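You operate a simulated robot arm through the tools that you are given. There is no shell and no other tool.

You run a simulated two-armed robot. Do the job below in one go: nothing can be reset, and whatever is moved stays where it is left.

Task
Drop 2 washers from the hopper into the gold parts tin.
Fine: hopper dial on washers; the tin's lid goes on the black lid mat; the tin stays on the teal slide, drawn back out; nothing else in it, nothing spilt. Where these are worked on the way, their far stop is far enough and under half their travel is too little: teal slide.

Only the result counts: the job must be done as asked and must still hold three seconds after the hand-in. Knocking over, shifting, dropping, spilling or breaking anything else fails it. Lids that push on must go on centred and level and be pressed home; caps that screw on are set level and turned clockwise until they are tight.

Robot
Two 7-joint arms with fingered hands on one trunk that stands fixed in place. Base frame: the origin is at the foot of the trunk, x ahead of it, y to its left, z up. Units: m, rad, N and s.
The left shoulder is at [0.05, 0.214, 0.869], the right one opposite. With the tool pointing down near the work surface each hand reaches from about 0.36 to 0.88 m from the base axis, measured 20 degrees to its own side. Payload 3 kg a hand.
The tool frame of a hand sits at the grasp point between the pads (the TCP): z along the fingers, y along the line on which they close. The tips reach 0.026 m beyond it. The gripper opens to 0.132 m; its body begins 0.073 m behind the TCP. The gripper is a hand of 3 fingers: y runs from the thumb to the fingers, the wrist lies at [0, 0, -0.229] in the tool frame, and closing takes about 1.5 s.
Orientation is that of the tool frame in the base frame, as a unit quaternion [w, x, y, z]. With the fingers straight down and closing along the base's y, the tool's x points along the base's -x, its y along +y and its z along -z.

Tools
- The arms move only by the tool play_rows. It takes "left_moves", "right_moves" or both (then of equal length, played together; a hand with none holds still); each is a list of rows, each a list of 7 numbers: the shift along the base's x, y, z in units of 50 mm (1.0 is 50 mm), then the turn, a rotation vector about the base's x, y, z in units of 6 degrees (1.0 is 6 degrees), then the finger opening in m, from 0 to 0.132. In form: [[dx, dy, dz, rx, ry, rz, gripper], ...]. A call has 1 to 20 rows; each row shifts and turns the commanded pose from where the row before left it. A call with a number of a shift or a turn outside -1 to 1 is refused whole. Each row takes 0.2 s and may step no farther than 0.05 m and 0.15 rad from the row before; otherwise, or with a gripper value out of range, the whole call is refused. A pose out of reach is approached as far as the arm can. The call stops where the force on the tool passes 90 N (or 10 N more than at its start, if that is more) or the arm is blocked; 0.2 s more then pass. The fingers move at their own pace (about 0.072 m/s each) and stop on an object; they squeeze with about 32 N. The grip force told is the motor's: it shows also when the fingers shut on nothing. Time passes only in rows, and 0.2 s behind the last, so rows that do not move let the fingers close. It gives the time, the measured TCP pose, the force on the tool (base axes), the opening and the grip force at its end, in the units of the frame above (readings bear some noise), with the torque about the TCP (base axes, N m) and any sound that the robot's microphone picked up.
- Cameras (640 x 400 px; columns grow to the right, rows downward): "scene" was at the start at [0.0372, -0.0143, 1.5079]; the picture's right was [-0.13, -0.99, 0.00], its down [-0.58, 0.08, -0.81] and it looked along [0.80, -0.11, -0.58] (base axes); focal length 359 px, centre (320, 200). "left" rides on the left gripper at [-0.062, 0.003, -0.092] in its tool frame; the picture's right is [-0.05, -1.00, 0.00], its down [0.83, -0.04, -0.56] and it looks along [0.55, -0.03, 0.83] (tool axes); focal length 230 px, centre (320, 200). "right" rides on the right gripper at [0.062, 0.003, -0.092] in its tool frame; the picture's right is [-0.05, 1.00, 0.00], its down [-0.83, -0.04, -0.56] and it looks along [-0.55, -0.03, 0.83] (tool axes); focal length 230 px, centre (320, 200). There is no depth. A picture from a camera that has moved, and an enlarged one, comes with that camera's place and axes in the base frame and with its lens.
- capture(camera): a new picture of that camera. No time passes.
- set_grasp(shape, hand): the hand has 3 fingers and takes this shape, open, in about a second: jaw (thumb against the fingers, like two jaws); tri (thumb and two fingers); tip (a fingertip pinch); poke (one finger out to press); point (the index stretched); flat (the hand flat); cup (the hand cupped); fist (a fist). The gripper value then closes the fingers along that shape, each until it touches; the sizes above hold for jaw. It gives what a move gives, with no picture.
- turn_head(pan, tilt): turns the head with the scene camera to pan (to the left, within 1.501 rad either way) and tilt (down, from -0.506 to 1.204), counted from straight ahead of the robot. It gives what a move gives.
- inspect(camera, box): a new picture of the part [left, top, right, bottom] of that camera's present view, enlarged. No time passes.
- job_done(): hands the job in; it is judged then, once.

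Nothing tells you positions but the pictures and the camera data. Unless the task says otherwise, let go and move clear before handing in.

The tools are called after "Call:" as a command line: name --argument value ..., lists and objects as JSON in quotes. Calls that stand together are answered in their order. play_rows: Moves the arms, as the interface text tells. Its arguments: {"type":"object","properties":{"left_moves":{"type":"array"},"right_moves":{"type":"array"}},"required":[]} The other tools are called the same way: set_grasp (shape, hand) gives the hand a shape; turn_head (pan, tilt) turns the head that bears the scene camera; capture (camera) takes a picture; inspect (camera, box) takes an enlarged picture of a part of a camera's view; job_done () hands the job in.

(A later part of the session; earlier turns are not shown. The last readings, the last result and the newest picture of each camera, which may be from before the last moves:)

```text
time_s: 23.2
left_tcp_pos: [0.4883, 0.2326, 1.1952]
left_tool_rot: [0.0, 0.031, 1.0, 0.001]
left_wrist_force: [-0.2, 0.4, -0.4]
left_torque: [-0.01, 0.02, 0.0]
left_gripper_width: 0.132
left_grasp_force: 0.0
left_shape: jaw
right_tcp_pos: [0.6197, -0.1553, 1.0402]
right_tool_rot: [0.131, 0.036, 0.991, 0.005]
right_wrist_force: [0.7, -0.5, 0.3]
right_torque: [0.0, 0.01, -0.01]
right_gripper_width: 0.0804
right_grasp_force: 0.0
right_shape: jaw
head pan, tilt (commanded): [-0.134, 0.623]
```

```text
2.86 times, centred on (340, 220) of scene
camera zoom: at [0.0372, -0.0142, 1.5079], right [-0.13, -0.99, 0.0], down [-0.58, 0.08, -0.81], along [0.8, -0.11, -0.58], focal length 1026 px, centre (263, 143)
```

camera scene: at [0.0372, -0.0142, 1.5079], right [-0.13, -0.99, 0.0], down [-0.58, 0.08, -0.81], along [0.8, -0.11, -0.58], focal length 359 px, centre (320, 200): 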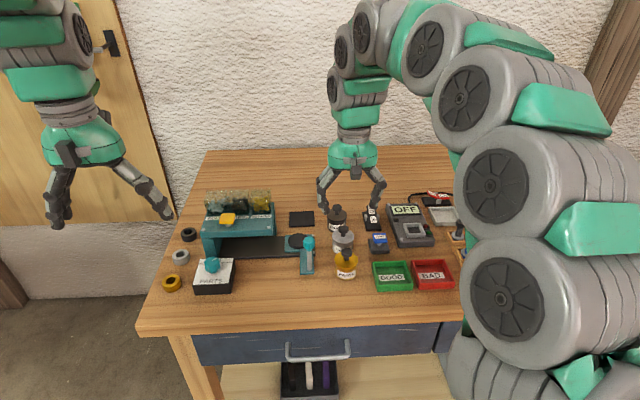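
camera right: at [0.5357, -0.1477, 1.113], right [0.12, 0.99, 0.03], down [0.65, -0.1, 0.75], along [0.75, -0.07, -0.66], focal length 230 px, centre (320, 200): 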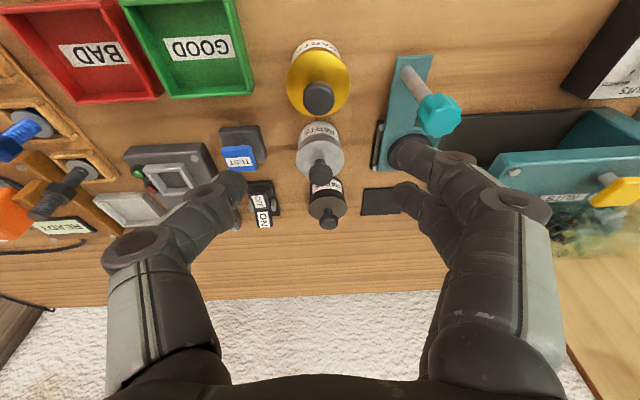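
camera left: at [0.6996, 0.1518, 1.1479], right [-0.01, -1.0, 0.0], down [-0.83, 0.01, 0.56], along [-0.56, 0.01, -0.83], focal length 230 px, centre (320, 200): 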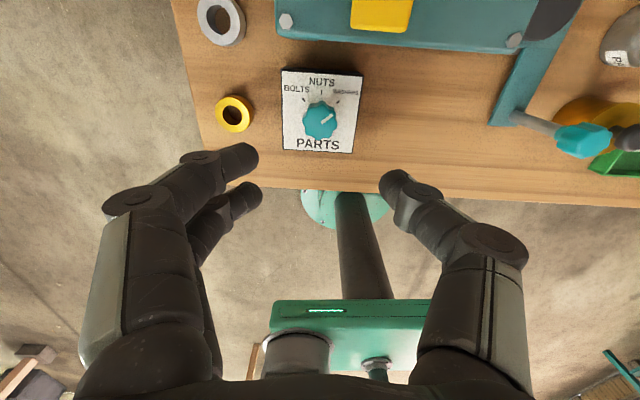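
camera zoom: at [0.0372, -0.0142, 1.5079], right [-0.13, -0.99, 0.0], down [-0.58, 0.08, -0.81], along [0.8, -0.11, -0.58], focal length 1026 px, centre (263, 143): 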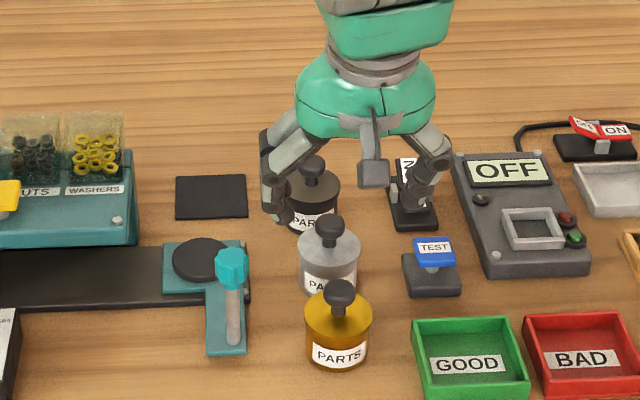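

The slide handle's knob at (0.631, -0.069, 0.959) is close to the finger side, so I'll yaw the hand about 30° to keep clear and lower partway.

Call:
play_rows --right_moves '[[0, 0.02, 0, 0, 0, 1, 0.06], [0, 0, 0, 0, 0, 1, 0.06], [0, 0, 0, 0, 0, 1, 0.06], [0, 0, 0, 0, 0, 1, 0.06], [0, 0, 0, 0, 0, 1, 0.06], [0, 0, -0.5, 0, 0, 0, 0.06], [0, 0, -0.5, 0, 0, 0, 0.06], [0, 0, 0, 0, 0, 0, 0.06]]'

Call:
capture --camera "right"

Call:
inspect --camera "scene" --box '[260, 170, 420, 300]'

```text
time_s: 25.0
left_tcp_pos: [0.4883, 0.232, 1.1962]
left_tool_rot: [0.0, 0.031, 1.0, -0.001]
left_wrist_force: [-0.7, -0.5, 0.3]
left_torque: [-0.02, 0.0, -0.01]
left_gripper_width: 0.1317
left_grasp_force: 0.0
left_shape: jaw
right_tcp_pos: [0.6202, -0.1518, 0.9917]
right_tool_rot: [0.125, -0.221, 0.966, 0.038]
right_wrist_force: [0.0, 1.0, -0.4]
right_torque: [0.0, -0.06, -0.01]
right_gripper_width: 0.0608
right_grasp_force: 0.1
right_shape: jaw
head pan, tilt (commanded): [-0.134, 0.623]
```

```text
taken
camera right: at [0.5431, -0.187, 1.0648], right [-0.39, 0.92, 0.03], down [0.62, 0.24, 0.75], along [0.68, 0.31, -0.66], focal length 230 px, centre (320, 200)
```

right: 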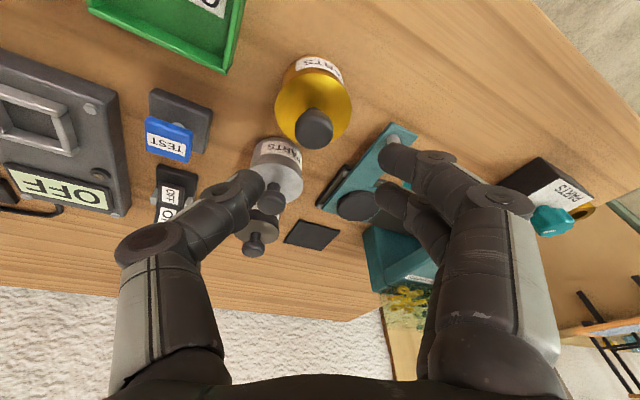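

```text
3.08 times, centred on (340, 235) of scene
camera zoom: at [0.0372, -0.0142, 1.5079], right [-0.13, -0.99, 0.0], down [-0.58, 0.08, -0.81], along [0.8, -0.11, -0.58], focal length 1105 px, centre (258, 92)
```

zoom: 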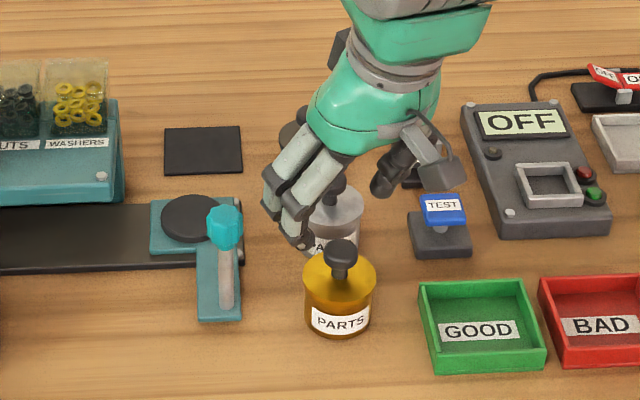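

The knob tracks where expected, just below the grasp point. I'll lower onto it.

Call:
play_rows --right_moves '[[-0.01, -0.03, -0.5, 0, 0, 0, 0.06], [0, 0, -0.48, 0, 0, 0, 0.06], [0, 0, 0, 0, 0, 0, 0.06]]'

Call:
capture --camera "right"

Call:
inspect --camera "scene" --box '[280, 190, 400, 290]'

```text
time_s: 25.8
left_tcp_pos: [0.4879, 0.2323, 1.1958]
left_tool_rot: [0.0, 0.031, 1.0, 0.0]
left_wrist_force: [-0.5, 1.4, -0.3]
left_torque: [-0.03, 0.01, 0.0]
left_gripper_width: 0.1318
left_grasp_force: 0.1
left_shape: jaw
right_tcp_pos: [0.6185, -0.1522, 0.9426]
right_tool_rot: [0.125, -0.221, 0.966, 0.038]
right_wrist_force: [0.1, -0.4, 0.0]
right_torque: [-0.03, -0.01, 0.03]
right_gripper_width: 0.0608
right_grasp_force: 0.1
right_shape: jaw
head pan, tilt (commanded): [-0.134, 0.623]
```

```text
taken
camera right: at [0.5421, -0.1889, 1.0156], right [-0.39, 0.92, 0.03], down [0.62, 0.24, 0.75], along [0.68, 0.31, -0.66], focal length 230 px, centre (320, 200)
```

right: 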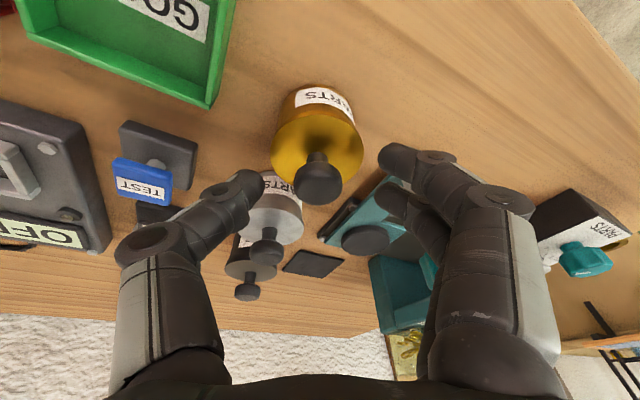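

```text
4.00 times, centred on (340, 240) of scene
camera zoom: at [0.0372, -0.0143, 1.5079], right [-0.13, -0.99, 0.0], down [-0.58, 0.08, -0.81], along [0.8, -0.11, -0.58], focal length 1437 px, centre (240, 40)
```

zoom: 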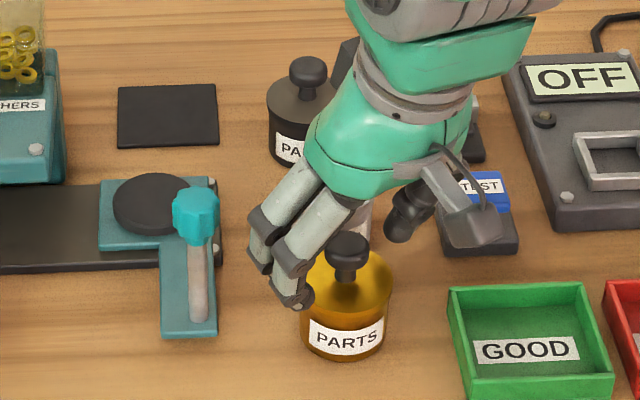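

The knob is centred between the fingertips. I'll go a few millimetres lower and close.

Call:
play_rows --right_moves '[[0.01, -0.01, -0.08, 0, 0, 0, 0.06], [0, 0, 0, 0, 0, 0, 0.01], [0, 0, 0, 0, 0, 0, 0.01], [0, 0, 0, 0, 0, 0, 0.01], [0, 0, 0, 0, 0, 0, 0.01], [0, 0, 0, 0, 0, 0, 0.01], [0, 0, 0, 0, 0, 0, 0.01]]'

Call:
capture --camera "right"

Call:
inspect --camera "scene" --box '[280, 190, 400, 290]'

```text
time_s: 27.4
left_tcp_pos: [0.488, 0.2315, 1.1955]
left_tool_rot: [-0.001, 0.031, 1.0, -0.001]
left_wrist_force: [-0.1, 0.0, 0.4]
left_torque: [0.02, -0.02, 0.0]
left_gripper_width: 0.132
left_grasp_force: 0.1
left_shape: jaw
right_tcp_pos: [0.6192, -0.1546, 0.9383]
right_tool_rot: [0.126, -0.221, 0.966, 0.038]
right_wrist_force: [-0.3, 0.2, -0.4]
right_torque: [-0.01, -0.02, 0.03]
right_gripper_width: 0.0111
right_grasp_force: 32.1
right_shape: jaw
head pan, tilt (commanded): [-0.134, 0.623]
heard: snap
```

```text
taken
camera right: at [0.5429, -0.1897, 1.0115], right [-0.39, 0.92, 0.03], down [0.62, 0.24, 0.75], along [0.68, 0.31, -0.66], focal length 230 px, centre (320, 200)
```

right: 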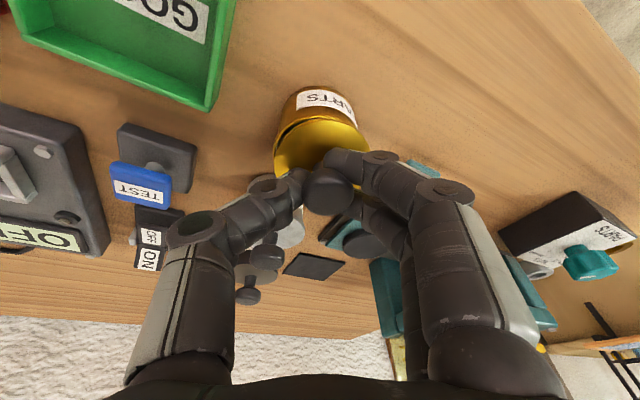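

```text
4.00 times, centred on (340, 240) of scene
camera zoom: at [0.0372, -0.0142, 1.5079], right [-0.13, -0.99, 0.0], down [-0.58, 0.08, -0.81], along [0.8, -0.11, -0.58], focal length 1437 px, centre (240, 40)
```

zoom: 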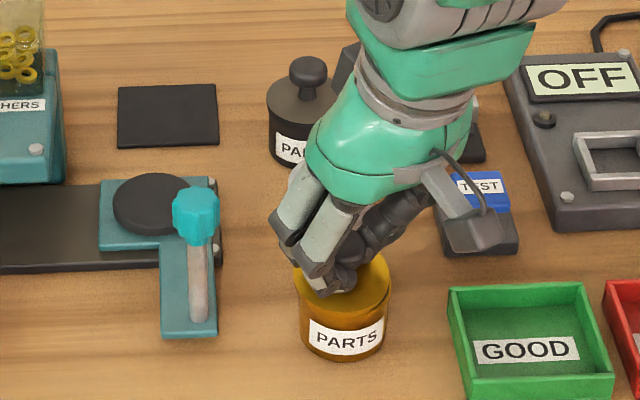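

A snap was heard and the lid looks popped loose, gripped by its neck. I'll lift straight up slowly and see whether the tin stays behind.

Call:
play_rows --right_moves '[[0, 0, 0.2, 0, 0, 0, 0.01], [0, 0, 0.2, 0, 0, 0, 0.01], [0, 0, 0.2, 0, 0, 0, 0.01], [0, 0, 0, 0, 0, 0, 0.01]]'

Call:
capture --camera "right"

Call:
inspect --camera "scene" --box '[280, 190, 400, 290]'

```text
time_s: 28.4
left_tcp_pos: [0.4878, 0.2312, 1.1961]
left_tool_rot: [0.0, 0.031, 1.0, 0.001]
left_wrist_force: [-0.7, -1.3, 0.1]
left_torque: [-0.01, 0.01, -0.01]
left_gripper_width: 0.132
left_grasp_force: 0.1
left_shape: jaw
right_tcp_pos: [0.6188, -0.154, 0.9675]
right_tool_rot: [0.125, -0.222, 0.966, 0.039]
right_wrist_force: [-0.9, -0.3, -0.5]
right_torque: [0.01, 0.05, 0.0]
right_gripper_width: 0.0111
right_grasp_force: 32.1
right_shape: jaw
head pan, tilt (commanded): [-0.134, 0.623]
```

```text
taken
camera right: at [0.5423, -0.1901, 1.0411], right [-0.39, 0.92, 0.03], down [0.62, 0.24, 0.75], along [0.68, 0.31, -0.66], focal length 230 px, centre (320, 200)
```

right: 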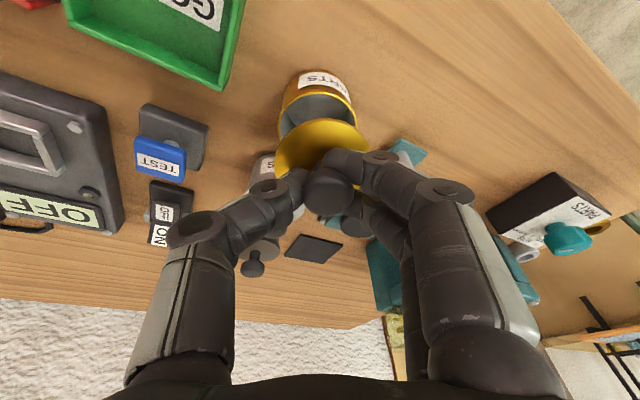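

```text
4.00 times, centred on (340, 240) of scene
camera zoom: at [0.0372, -0.0142, 1.5079], right [-0.13, -0.99, 0.0], down [-0.58, 0.08, -0.81], along [0.8, -0.11, -0.58], focal length 1437 px, centre (240, 40)
```

zoom: 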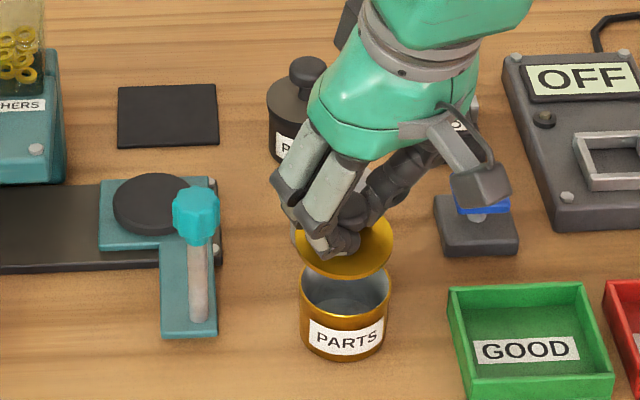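

The lid is off and the tin stayed put. I'll raise the lid clear of the other tins and check how it hangs.

Call:
play_rows --right_moves '[[0, 0, 0.5, 0, 0, 0, 0.01], [0, 0, 0.5, 0, 0, 0, 0.01], [0, 0, 0, 0, 0, 0, 0.01]]'

Call:
capture --camera "right"

Call:
inspect --camera "scene" --box '[260, 150, 420, 290]'

Call:
capture --camera "left"

```text
time_s: 29.2
left_tcp_pos: [0.488, 0.2326, 1.1955]
left_tool_rot: [0.0, 0.032, 1.0, -0.001]
left_wrist_force: [0.7, 0.3, -0.6]
left_torque: [0.0, -0.01, -0.03]
left_gripper_width: 0.132
left_grasp_force: 0.0
left_shape: jaw
right_tcp_pos: [0.6198, -0.1535, 1.0165]
right_tool_rot: [0.125, -0.222, 0.966, 0.038]
right_wrist_force: [0.6, 0.4, -0.1]
right_torque: [-0.01, 0.0, 0.04]
right_gripper_width: 0.0111
right_grasp_force: 32.3
right_shape: jaw
head pan, tilt (commanded): [-0.134, 0.623]
```

```text
taken
camera right: at [0.5428, -0.1898, 1.0905], right [-0.39, 0.92, 0.03], down [0.62, 0.24, 0.75], along [0.68, 0.31, -0.66], focal length 230 px, centre (320, 200)
```

right: 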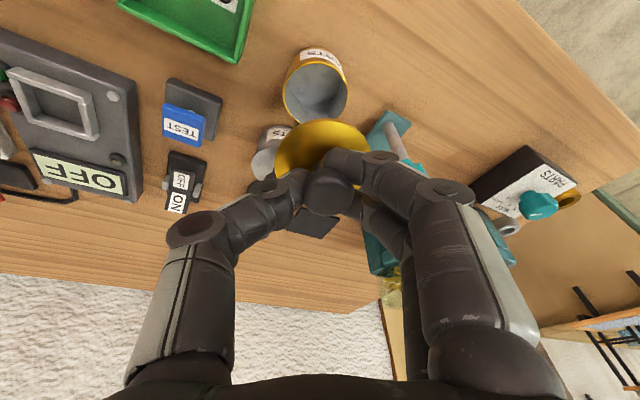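

```text
2.86 times, centred on (340, 220) of scene
camera zoom: at [0.0372, -0.0142, 1.5079], right [-0.13, -0.99, 0.0], down [-0.58, 0.08, -0.81], along [0.8, -0.11, -0.58], focal length 1026 px, centre (263, 143)
```

zoom: 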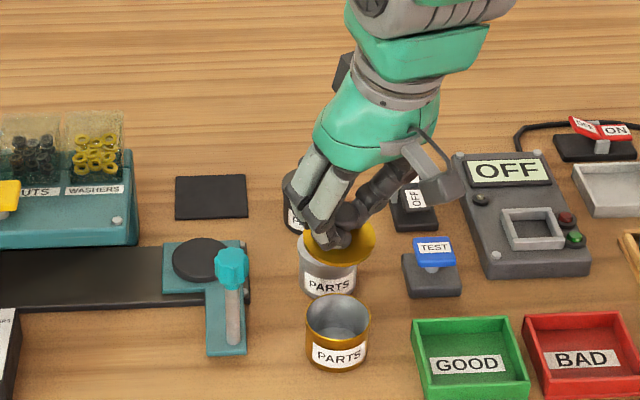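

```text
taken
camera left: at [0.55, 0.2313, 1.2885], right [-0.01, -1.0, 0.0], down [-0.83, 0.01, 0.56], along [-0.56, 0.01, -0.83], focal length 230 px, centre (320, 200)
```

left: 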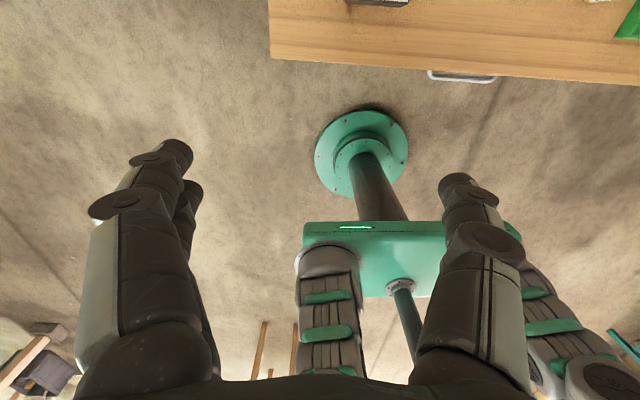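

The lid hangs about level under the grip and the tin is empty. I'll carry it over to the black mat.

Call:
play_rows --right_moves '[[0.85, 0.32, 0, 0, 0, 0, 0.01], [0.85, 0.32, 0, 0, 0, 0.5, 0.01], [0.85, 0.32, 0, 0, 0, 0.5, 0.01], [0.85, 0.32, 0, 0, 0, 0.5, 0.01], [0.85, 0.32, 0, 0, 0, 0.5, 0.01], [0, 0, -0.5, 0, 0, 0, 0.01], [0, 0, 0, 0, 0, 0, 0.01]]'

Call:
capture --camera "right"

Call:
inspect --camera "scene" --box '[240, 150, 400, 280]'

```text
time_s: 30.8
left_tcp_pos: [0.4883, 0.2313, 1.1952]
left_tool_rot: [0.0, 0.032, 1.0, 0.0]
left_wrist_force: [0.2, 0.4, 0.4]
left_torque: [0.01, -0.05, -0.01]
left_gripper_width: 0.1322
left_grasp_force: 0.0
left_shape: jaw
right_tcp_pos: [0.8308, -0.076, 0.9922]
right_tool_rot: [0.119, -0.321, 0.938, 0.052]
right_wrist_force: [0.0, 0.3, -0.4]
right_torque: [0.03, -0.01, -0.03]
right_gripper_width: 0.0107
right_grasp_force: 32.6
right_shape: jaw
head pan, tilt (commanded): [-0.134, 0.623]
```

```text
taken
camera right: at [0.7636, -0.1251, 1.0655], right [-0.57, 0.82, 0.03], down [0.56, 0.36, 0.75], along [0.6, 0.45, -0.66], focal length 230 px, centre (320, 200)
```

right: 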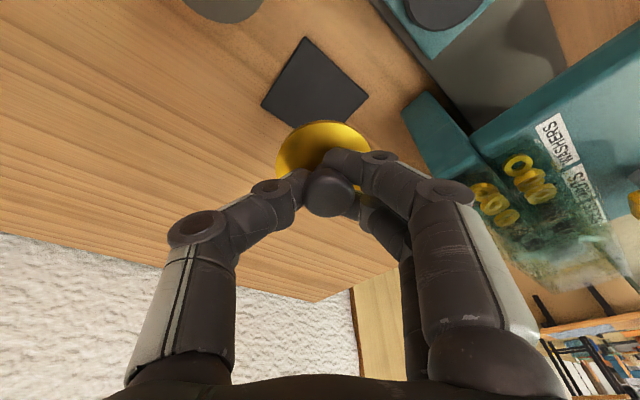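

```text
3.08 times, centred on (320, 215) of scene
camera zoom: at [0.0372, -0.0143, 1.5079], right [-0.13, -0.99, 0.0], down [-0.58, 0.08, -0.81], along [0.8, -0.11, -0.58], focal length 1105 px, centre (320, 154)
```

zoom: 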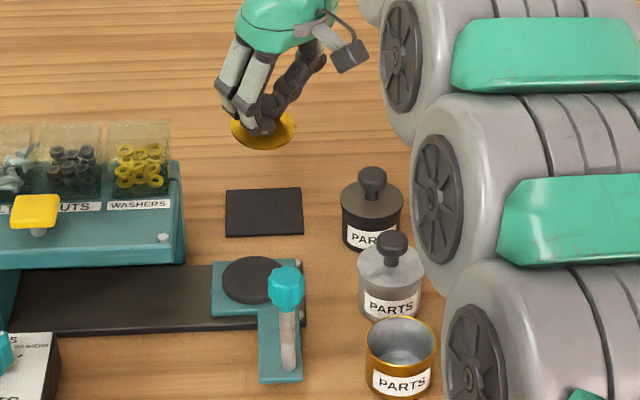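

The lid is above the mat. I'll shift 5 mm to centre and lower to just above it.

Call:
play_rows --right_moves '[[0.1, 0.1, -0.5, 0, 0, 0, 0.01], [0, 0, -0.5, 0, 0, 0, 0.01], [0, 0, -0.3, 0, 0, 0, 0.01], [0, 0, 0, 0, 0, 0, 0.01]]'

Call:
capture --camera "right"

Call:
inspect --camera "scene" --box '[250, 170, 370, 265]'

```text
time_s: 31.8
left_tcp_pos: [0.4883, 0.2322, 1.1967]
left_tool_rot: [0.0, 0.032, 0.999, 0.0]
left_wrist_force: [1.1, -0.6, 0.2]
left_torque: [-0.01, -0.01, 0.0]
left_gripper_width: 0.1317
left_grasp_force: 0.0
left_shape: jaw
right_tcp_pos: [0.8386, -0.0702, 0.9276]
right_tool_rot: [0.121, -0.321, 0.938, 0.051]
right_wrist_force: [-0.6, -0.1, 0.9]
right_torque: [-0.06, 0.0, 0.02]
right_gripper_width: 0.0107
right_grasp_force: 32.4
right_shape: jaw
head pan, tilt (commanded): [-0.134, 0.623]
```

```text
taken
camera right: at [0.7699, -0.1196, 1.0007], right [-0.57, 0.82, 0.03], down [0.55, 0.36, 0.75], along [0.6, 0.45, -0.66], focal length 230 px, centre (320, 200)
```

right: 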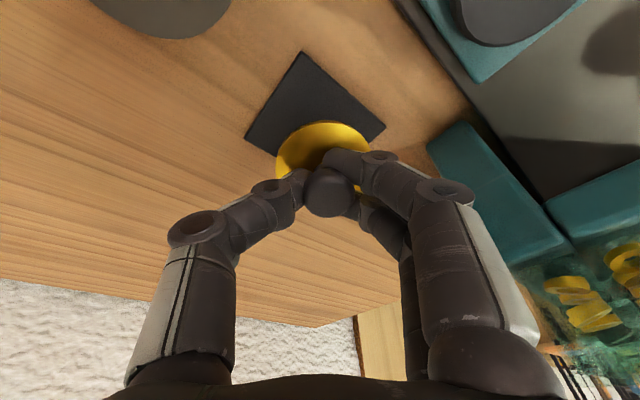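

```text
4.21 times, centred on (310, 218) of scene
camera zoom: at [0.0372, -0.0143, 1.5079], right [-0.13, -0.99, 0.0], down [-0.58, 0.08, -0.81], along [0.8, -0.11, -0.58], focal length 1513 px, centre (362, 126)
```

zoom: 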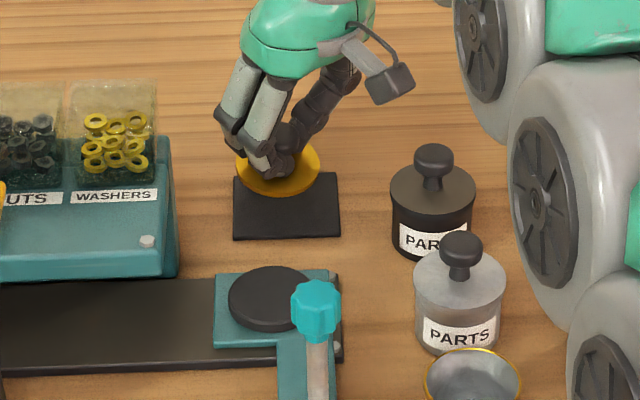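

The lid is centred over the mat. I'll lower in small steps until it touches.

Call:
play_rows --right_moves '[[-0.03, 0, -0.12, 0, 0, 0, 0.01], [0, 0, -0.08, 0, 0, 0, 0.01], [0, 0, -0.05, 0, 0, 0, 0.01], [0, 0, 0, 0, 0, 0, 0.01]]'

Call:
inspect --camera "scene" --box '[250, 170, 370, 265]'

Call:
capture --camera "right"

```text
time_s: 32.8
left_tcp_pos: [0.4883, 0.2328, 1.1954]
left_tool_rot: [0.0, 0.031, 1.0, -0.001]
left_wrist_force: [0.4, 0.8, 0.7]
left_torque: [0.0, -0.01, -0.01]
left_gripper_width: 0.1319
left_grasp_force: 0.0
left_shape: jaw
right_tcp_pos: [0.8359, -0.0696, 0.9156]
right_tool_rot: [0.121, -0.321, 0.938, 0.051]
right_wrist_force: [-0.2, -0.3, 0.5]
right_torque: [0.0, 0.0, 0.03]
right_gripper_width: 0.0109
right_grasp_force: 32.5
right_shape: jaw
head pan, tilt (commanded): [-0.134, 0.623]
```

```text
4.21 times, centred on (310, 218) of scene
camera zoom: at [0.0372, -0.0143, 1.5079], right [-0.13, -0.99, 0.0], down [-0.58, 0.08, -0.81], along [0.8, -0.11, -0.58], focal length 1513 px, centre (362, 126)
```

zoom: 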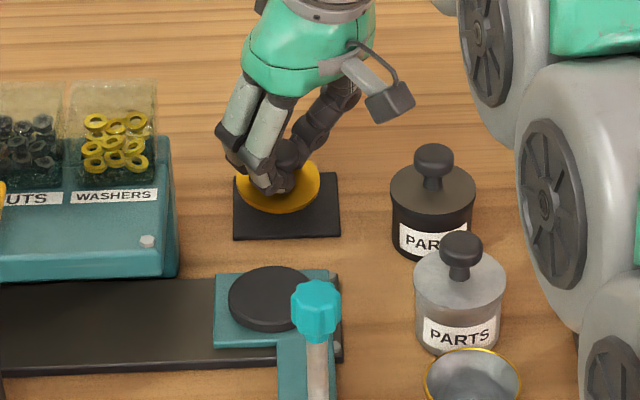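

```text
taken
camera right: at [0.7682, -0.1194, 0.9885], right [-0.57, 0.82, 0.03], down [0.55, 0.36, 0.75], along [0.6, 0.45, -0.66], focal length 230 px, centre (320, 200)
```

right: 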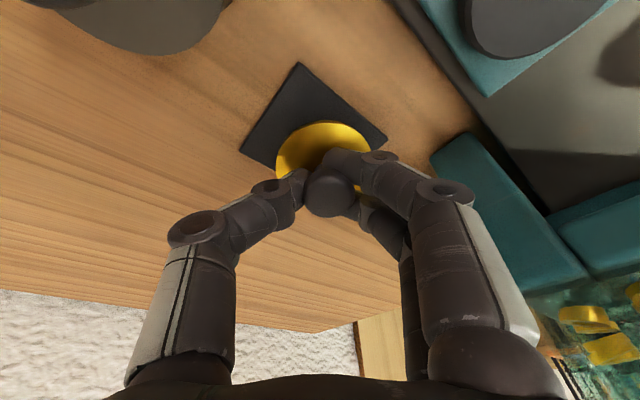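

No contact yet; I'll keep going a few millimetres at a time.

Call:
play_rows --right_moves '[[0, 0, -0.06, 0, 0, 0, 0.01], [0, 0, -0.04, 0, 0, 0, 0.01], [0, 0, 0, 0, 0, 0, 0.01]]'

Call:
inspect --camera "scene" --box '[270, 180, 340, 240]'

```text
time_s: 33.6
left_tcp_pos: [0.4883, 0.2334, 1.196]
left_tool_rot: [0.001, 0.032, 0.999, -0.001]
left_wrist_force: [0.9, 0.3, 0.0]
left_torque: [0.03, 0.0, 0.03]
left_gripper_width: 0.1318
left_grasp_force: 0.1
left_shape: jaw
right_tcp_pos: [0.8359, -0.0703, 0.9108]
right_tool_rot: [0.12, -0.322, 0.938, 0.052]
right_wrist_force: [0.6, -0.1, 0.4]
right_torque: [0.01, 0.02, 0.0]
right_gripper_width: 0.0105
right_grasp_force: 32.0
right_shape: jaw
head pan, tilt (commanded): [-0.134, 0.623]
```

```text
6.67 times, centred on (305, 210) of scene
camera zoom: at [0.0372, -0.0143, 1.5079], right [-0.13, -0.99, 0.0], down [-0.58, 0.08, -0.81], along [0.8, -0.11, -0.58], focal length 2395 px, centre (420, 133)
```

zoom: 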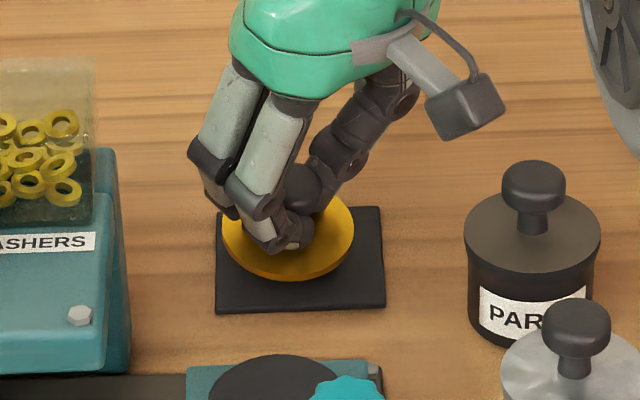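

The lid still has about 6–7 mm to go. I'll continue gently.

Call:
play_rows --right_moves '[[0, 0, -0.06, 0, 0, 0, 0.01], [0, 0, -0.03, 0, 0, 0, 0.01], [0, 0, 0, 0, 0, 0, 0.01]]'

Call:
inspect --camera "scene" --box '[270, 180, 340, 240]'

```text
time_s: 34.4
left_tcp_pos: [0.4884, 0.2305, 1.1959]
left_tool_rot: [0.0, 0.032, 0.999, 0.0]
left_wrist_force: [0.1, 0.3, -1.0]
left_torque: [0.0, -0.01, 0.01]
left_gripper_width: 0.1318
left_grasp_force: 0.1
left_shape: jaw
right_tcp_pos: [0.8356, -0.0707, 0.906]
right_tool_rot: [0.121, -0.322, 0.938, 0.051]
right_wrist_force: [-0.3, -0.8, -0.4]
right_torque: [0.0, 0.0, 0.0]
right_gripper_width: 0.0107
right_grasp_force: 31.5
right_shape: jaw
head pan, tilt (commanded): [-0.134, 0.623]
```

```text
6.67 times, centred on (305, 210) of scene
camera zoom: at [0.0372, -0.0142, 1.5079], right [-0.13, -0.99, 0.0], down [-0.58, 0.08, -0.81], along [0.8, -0.11, -0.58], focal length 2395 px, centre (420, 133)
```

zoom: 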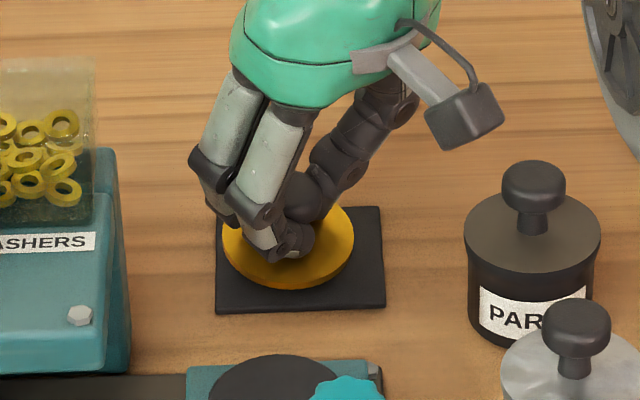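

Call:
play_rows --right_moves '[[0, 0, -0.04, 0, 0, 0, 0.01], [0, 0, -0.03, 0, 0, 0, 0.01], [0, 0, 0, 0, 0, 0, 0.01]]'

Call:
inspect --camera "scene" --box '[270, 180, 340, 240]'

```text
time_s: 35.2
left_tcp_pos: [0.4879, 0.2318, 1.1958]
left_tool_rot: [0.0, 0.031, 1.0, 0.0]
left_wrist_force: [0.2, -0.4, 0.2]
left_torque: [0.01, 0.0, 0.0]
left_gripper_width: 0.1317
left_grasp_force: 0.1
left_shape: jaw
right_tcp_pos: [0.836, -0.0687, 0.9027]
right_tool_rot: [0.12, -0.321, 0.938, 0.05]
right_wrist_force: [-0.4, 0.9, 4.5]
right_torque: [0.02, 0.1, 0.0]
right_gripper_width: 0.0105
right_grasp_force: 31.9
right_shape: jaw
head pan, tilt (commanded): [-0.134, 0.623]
```

```text
6.67 times, centred on (305, 210) of scene
camera zoom: at [0.0371, -0.0142, 1.5079], right [-0.13, -0.99, 0.0], down [-0.58, 0.08, -0.81], along [0.8, -0.11, -0.58], focal length 2395 px, centre (420, 133)
```

zoom: 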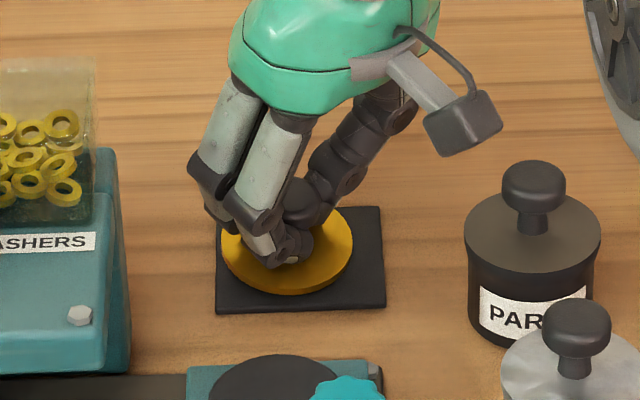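

The lid has touched the mat, sitting about 5 mm left of centre. I'll lift a hair, shift 5 mm right, set it down and then release.

Call:
play_rows --right_moves '[[0, 0, 0.06, 0, 0, 0, 0.01], [0.04, -0.1, 0, 0, 0, 0, 0.01], [0, 0, -0.05, 0, 0, 0, 0.01], [0, 0, -0.01, 0, 0, 0, 0.01], [0, 0, 0, 0, 0, 0, 0.02], [0, 0, 0, 0, 0, 0, 0.03], [0, 0, 0, 0, 0, 0, 0.045], [0, 0, 0, 0, 0, 0, 0.045], [0, 0, 0, 0, 0, 0, 0.045]]'

Call:
inspect --camera "scene" --box '[270, 180, 340, 240]'

Call:
capture --camera "right"

```text
time_s: 37.2
left_tcp_pos: [0.489, 0.2318, 1.1957]
left_tool_rot: [0.0, 0.031, 1.0, 0.0]
left_wrist_force: [0.0, -0.2, 0.1]
left_torque: [0.03, -0.03, -0.01]
left_gripper_width: 0.1318
left_grasp_force: 0.1
left_shape: jaw
right_tcp_pos: [0.8385, -0.0739, 0.9016]
right_tool_rot: [0.121, -0.321, 0.938, 0.052]
right_wrist_force: [1.7, -2.8, 6.3]
right_torque: [-0.05, 0.09, 0.08]
right_gripper_width: 0.0424
right_grasp_force: 0.0
right_shape: jaw
head pan, tilt (commanded): [-0.134, 0.623]
```

```text
6.67 times, centred on (305, 210) of scene
camera zoom: at [0.0371, -0.0143, 1.5079], right [-0.13, -0.99, 0.0], down [-0.58, 0.08, -0.81], along [0.8, -0.11, -0.58], focal length 2395 px, centre (420, 133)
```

zoom: 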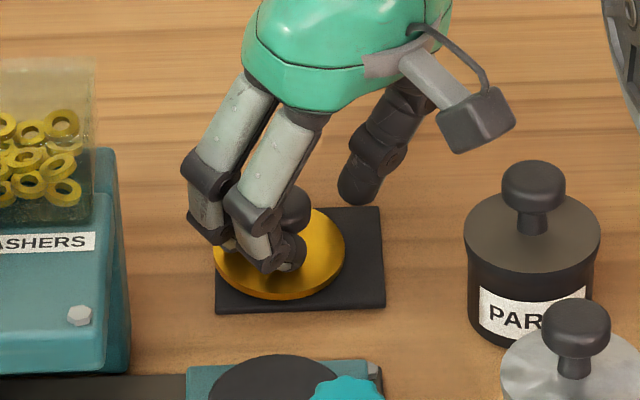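

```text
taken
camera right: at [0.7703, -0.1244, 0.9753], right [-0.57, 0.82, 0.03], down [0.55, 0.36, 0.75], along [0.6, 0.45, -0.66], focal length 230 px, centre (320, 200)
```

right: 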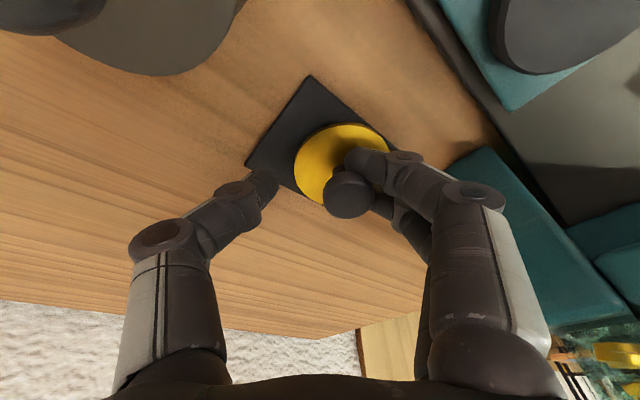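

On opening, the knob followed the fingers and the lid slid about 1 cm toward the near-left. The fingers are still beside the knob, so I'll ease up slightly and nudge the lid back toward the mat's centre.

Call:
play_rows --right_moves '[[0, 0, 0.05, 0, 0, 0, 0.045], [0.06, -0.09, 0, 0, 0, 0, 0.045], [0.06, -0.09, 0, 0, 0, 0, 0.045], [0, 0, 0, 0, 0, 0, 0.045]]'

Call:
inspect --camera "scene" --box '[270, 180, 340, 240]'

Call:
capture --camera "right"

```text
time_s: 38.2
left_tcp_pos: [0.4876, 0.2324, 1.1955]
left_tool_rot: [0.0, 0.03, 1.0, -0.001]
left_wrist_force: [0.9, -0.5, -0.2]
left_torque: [0.0, -0.01, -0.01]
left_gripper_width: 0.1319
left_grasp_force: 0.0
left_shape: jaw
right_tcp_pos: [0.8437, -0.084, 0.9038]
right_tool_rot: [0.121, -0.321, 0.938, 0.051]
right_wrist_force: [0.5, 0.1, 1.5]
right_torque: [0.05, 0.0, 0.0]
right_gripper_width: 0.0452
right_grasp_force: 0.1
right_shape: jaw
head pan, tilt (commanded): [-0.134, 0.623]
```

```text
6.67 times, centred on (305, 210) of scene
camera zoom: at [0.0371, -0.0142, 1.5079], right [-0.13, -0.99, 0.0], down [-0.58, 0.08, -0.81], along [0.8, -0.11, -0.58], focal length 2395 px, centre (420, 133)
```

zoom: 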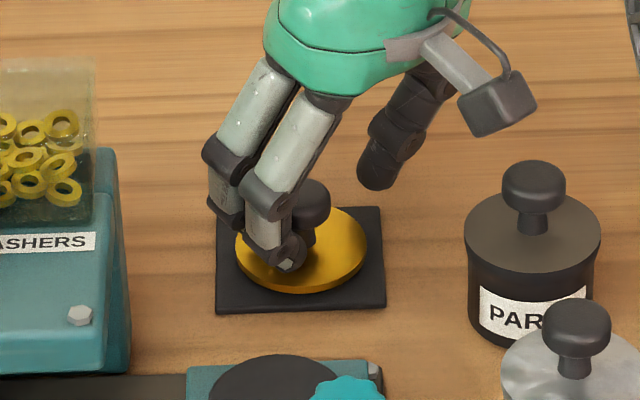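

```text
taken
camera right: at [0.7762, -0.1332, 0.9778], right [-0.57, 0.82, 0.03], down [0.55, 0.36, 0.75], along [0.6, 0.45, -0.66], focal length 230 px, centre (320, 200)
```

right: 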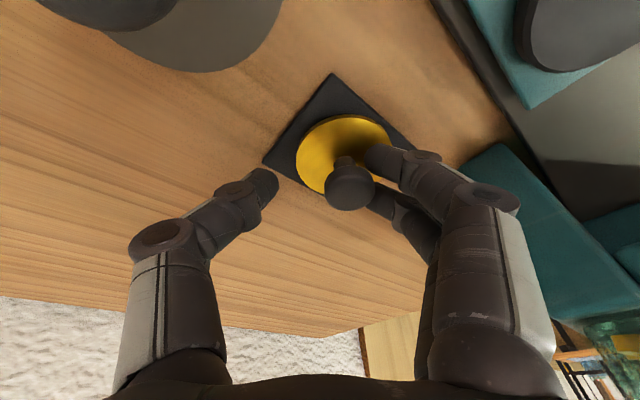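

The lid is now centred on the mat. I'll open the fingers a bit more to free the knob and check that the lid stays.

Call:
play_rows --right_moves '[[0, 0, 0, 0, 0, 0, 0.055], [0, 0, 0, 0, 0, 0, 0.065], [0, 0, 0, 0, 0, 0, 0.065], [0, 0, 0, 0, 0, 0, 0.065]]'

Call:
inspect --camera "scene" --box '[270, 180, 340, 240]'

Call:
capture --camera "right"

```text
time_s: 39.2
left_tcp_pos: [0.4887, 0.2324, 1.1946]
left_tool_rot: [0.001, 0.032, 1.0, 0.0]
left_wrist_force: [0.5, -0.5, -0.5]
left_torque: [0.02, 0.01, -0.03]
left_gripper_width: 0.1316
left_grasp_force: 0.0
left_shape: jaw
right_tcp_pos: [0.844, -0.0838, 0.9044]
right_tool_rot: [0.12, -0.321, 0.938, 0.051]
right_wrist_force: [-0.6, -0.2, 0.7]
right_torque: [-0.03, 0.0, -0.01]
right_gripper_width: 0.0643
right_grasp_force: 0.1
right_shape: jaw
head pan, tilt (commanded): [-0.134, 0.623]
```

```text
6.67 times, centred on (305, 210) of scene
camera zoom: at [0.0372, -0.0143, 1.5079], right [-0.13, -0.99, 0.0], down [-0.58, 0.08, -0.81], along [0.8, -0.11, -0.58], focal length 2395 px, centre (420, 133)
```

zoom: 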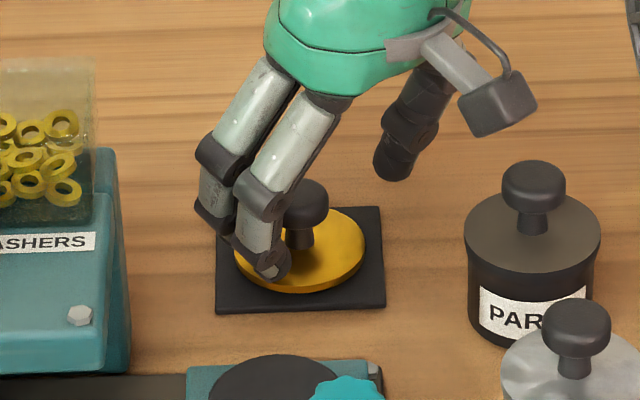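

```text
taken
camera right: at [0.7761, -0.1334, 0.9778], right [-0.57, 0.82, 0.03], down [0.55, 0.36, 0.75], along [0.6, 0.45, -0.66], focal length 230 px, centre (320, 200)
```

right: 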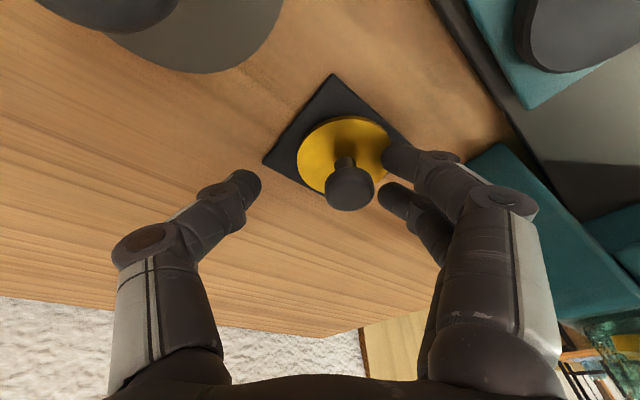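

The knob is free and the lid lies centred on the mat. I'll centre the hand on the knob, lift straight up and verify.

Call:
play_rows --right_moves '[[-0.05, 0.07, 0, 0, 0, 0, 0.065], [0, 0, 0.4, 0, 0, 0, 0.065], [0, 0, 0.6, 0, 0, 0, 0.065], [0, 0, 0.6, 0, 0, 0, 0.065], [-0.3, -0.1, 0.5, 0, 0, 0, 0.065], [0, 0, 0, 0, 0, 0, 0.065]]'

Call:
inspect --camera "scene" --box '[260, 170, 380, 270]'

Call:
capture --camera "right"

```text
time_s: 40.6
left_tcp_pos: [0.4878, 0.2328, 1.1949]
left_tool_rot: [0.0, 0.032, 1.0, 0.0]
left_wrist_force: [0.0, 0.6, 0.7]
left_torque: [0.0, 0.0, 0.0]
left_gripper_width: 0.1319
left_grasp_force: 0.1
left_shape: jaw
right_tcp_pos: [0.8275, -0.0835, 1.0088]
right_tool_rot: [0.119, -0.321, 0.938, 0.052]
right_wrist_force: [0.7, 0.2, -0.1]
right_torque: [-0.01, 0.0, 0.0]
right_gripper_width: 0.0644
right_grasp_force: 0.0
right_shape: jaw
head pan, tilt (commanded): [-0.134, 0.623]
```

```text
4.00 times, centred on (320, 220) of scene
camera zoom: at [0.0371, -0.0143, 1.5079], right [-0.13, -0.99, 0.0], down [-0.58, 0.08, -0.81], along [0.8, -0.11, -0.58], focal length 1437 px, centre (320, 120)
```

zoom: 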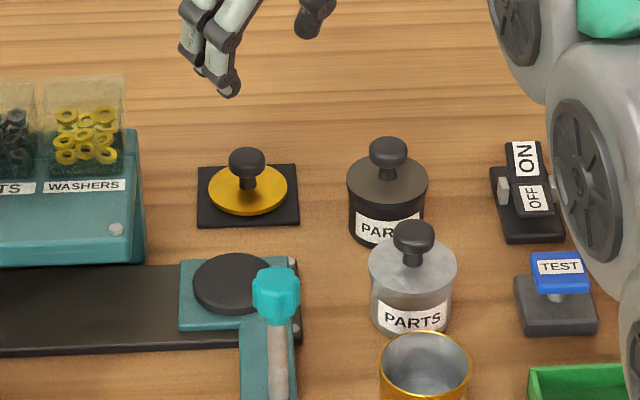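

```text
taken
camera right: at [0.7596, -0.134, 1.0827], right [-0.57, 0.82, 0.03], down [0.56, 0.36, 0.75], along [0.6, 0.45, -0.66], focal length 230 px, centre (320, 200)
```

right: 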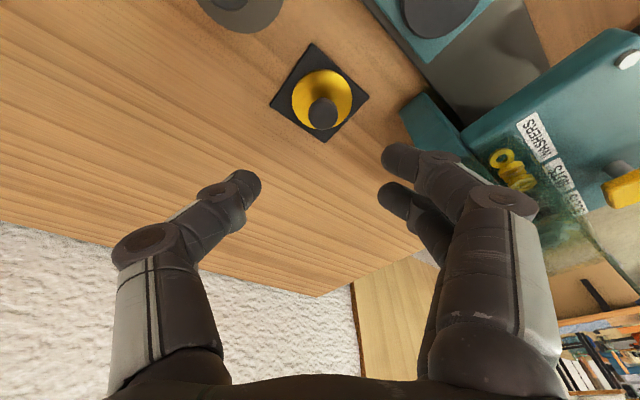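

The lid lies centred and flat on the black mat. Now I'll go back above the open gold tin with the hand upright again, yawed about 38° to keep clear of the handle and the silver tin.

Call:
play_rows --right_moves '[[-0.83, -0.28, 0, 0, 0, 0, 0.085], [-0.83, -0.28, 0, 0, 0, 0, 0.085], [-0.83, -0.28, 0, -0.55, 0.62, 0, 0.085], [-0.83, -0.28, 0, -0.56, 0.62, 0, 0.085], [-0.83, -0.28, 0, -0.56, 0.62, 0, 0.085], [0, 0, 0, 0, 0, 0, 0.085]]'

Call:
capture --camera "right"

Call:
inspect --camera "scene" --box '[260, 170, 420, 300]'

```text
time_s: 42.0
left_tcp_pos: [0.4886, 0.2328, 1.1968]
left_tool_rot: [0.0, 0.03, 1.0, 0.0]
left_wrist_force: [-0.8, -0.3, 0.3]
left_torque: [0.0, 0.0, 0.0]
left_gripper_width: 0.132
left_grasp_force: 0.0
left_shape: jaw
right_tcp_pos: [0.6189, -0.1551, 1.0083]
right_tool_rot: [0.0, -0.324, 0.946, 0.0]
right_wrist_force: [-0.2, 0.9, 0.2]
right_torque: [-0.01, 0.0, -0.02]
right_gripper_width: 0.0845
right_grasp_force: 0.1
right_shape: jaw
head pan, tilt (commanded): [-0.134, 0.623]
```

```text
taken
camera right: at [0.5681, -0.1917, 1.1018], right [-0.57, 0.82, 0.0], down [0.68, 0.47, 0.55], along [0.45, 0.32, -0.83], focal length 230 px, centre (320, 200)
```

right: 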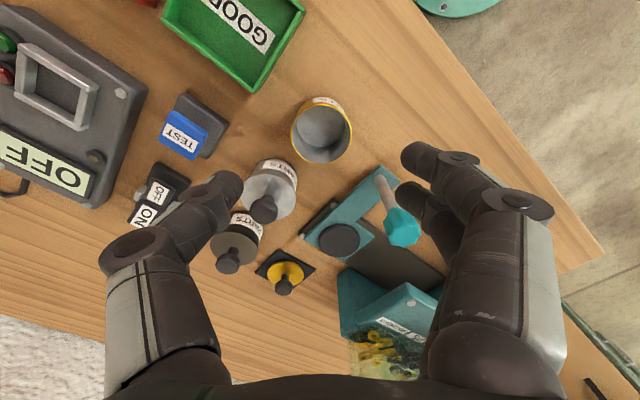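

```text
3.08 times, centred on (340, 235) of scene
camera zoom: at [0.0371, -0.0142, 1.5079], right [-0.13, -0.99, 0.0], down [-0.58, 0.08, -0.81], along [0.8, -0.11, -0.58], focal length 1105 px, centre (258, 92)
```

zoom: 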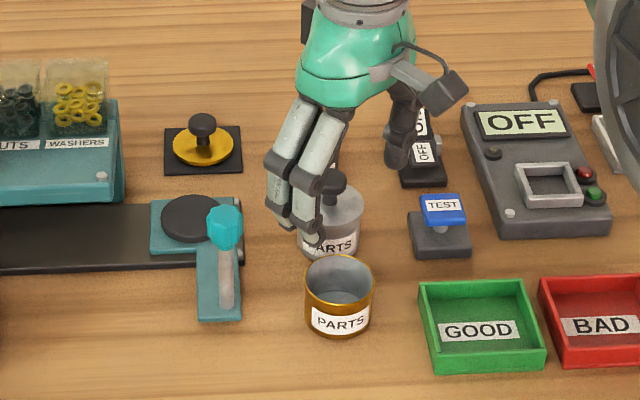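

The tin's rim centre is at about (0.618, -0.155), right below the grasp point. I'll lower around it in two stages.

Call:
play_rows --right_moves '[[0, 0, -0.6, 0, 0, 0, 0.085], [0, 0, -0.6, 0, 0, 0, 0.085], [0, 0, 0, 0, 0, 0, 0.085]]'

Call:
capture --camera "right"

Call:
inspect --camera "scene" --box '[280, 190, 400, 290]'

```text
time_s: 42.8
left_tcp_pos: [0.4885, 0.2318, 1.1958]
left_tool_rot: [0.0, 0.032, 0.999, 0.0]
left_wrist_force: [0.0, -0.4, -0.3]
left_torque: [0.01, 0.02, -0.01]
left_gripper_width: 0.1319
left_grasp_force: 0.2
left_shape: jaw
right_tcp_pos: [0.6201, -0.1568, 0.9503]
right_tool_rot: [0.0, -0.323, 0.946, 0.0]
right_wrist_force: [0.5, -0.7, 0.1]
right_torque: [0.0, 0.0, 0.0]
right_gripper_width: 0.0846
right_grasp_force: 0.0
right_shape: jaw
head pan, tilt (commanded): [-0.134, 0.623]
```

```text
taken
camera right: at [0.5681, -0.1922, 1.0426], right [-0.57, 0.82, 0.0], down [0.68, 0.48, 0.55], along [0.46, 0.32, -0.83], focal length 230 px, centre (320, 200)
```

right: 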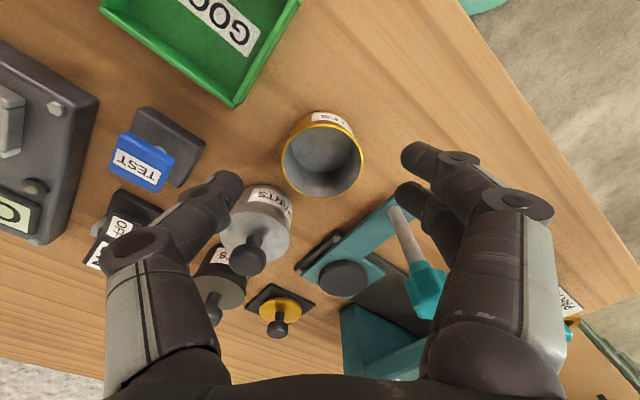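

```text
4.00 times, centred on (340, 240) of scene
camera zoom: at [0.0372, -0.0142, 1.5079], right [-0.13, -0.99, 0.0], down [-0.58, 0.08, -0.81], along [0.8, -0.11, -0.58], focal length 1437 px, centre (240, 40)
```

zoom: 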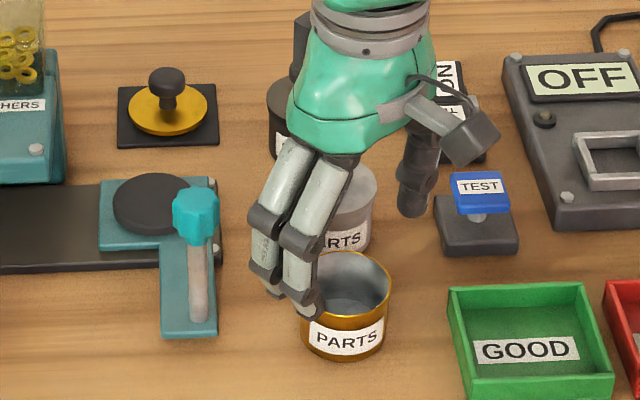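

The tin is between the thumb and fingers with clearance all round. I'll lower to grasp height and close gently on the body.

Call:
play_rows --right_moves '[[-0.05, -0.02, -0.5, 0, 0, 0, 0.085], [0, 0, -0.45, 0, 0, 0, 0.085], [0, 0, 0, 0, 0, 0, 0.085]]'

Call:
capture --camera "right"

Call:
inspect --camera "scene" --box '[280, 190, 400, 290]'

```text
time_s: 43.6
left_tcp_pos: [0.4886, 0.232, 1.1964]
left_tool_rot: [0.0, 0.031, 1.0, 0.0]
left_wrist_force: [1.4, 0.4, 1.3]
left_torque: [0.02, -0.02, 0.0]
left_gripper_width: 0.1316
left_grasp_force: 0.1
left_shape: jaw
right_tcp_pos: [0.6168, -0.1572, 0.9031]
right_tool_rot: [0.0, -0.324, 0.946, 0.0]
right_wrist_force: [1.3, -0.5, 0.4]
right_torque: [-0.02, -0.04, -0.05]
right_gripper_width: 0.0843
right_grasp_force: 0.0
right_shape: jaw
head pan, tilt (commanded): [-0.134, 0.623]
```

```text
taken
camera right: at [0.5649, -0.1938, 0.9948], right [-0.57, 0.82, 0.0], down [0.68, 0.47, 0.56], along [0.46, 0.32, -0.83], focal length 230 px, centre (320, 200)
```

right: 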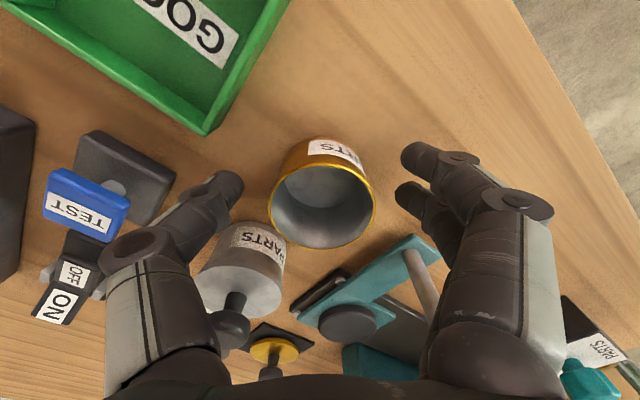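

```text
4.00 times, centred on (340, 240) of scene
camera zoom: at [0.0372, -0.0142, 1.5079], right [-0.13, -0.99, 0.0], down [-0.58, 0.08, -0.81], along [0.8, -0.11, -0.58], focal length 1437 px, centre (240, 40)
```

zoom: 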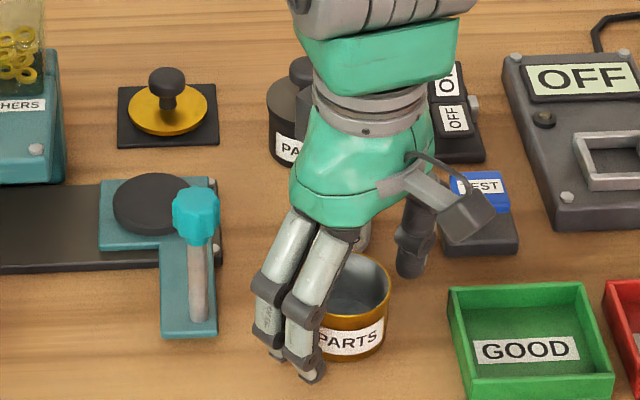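

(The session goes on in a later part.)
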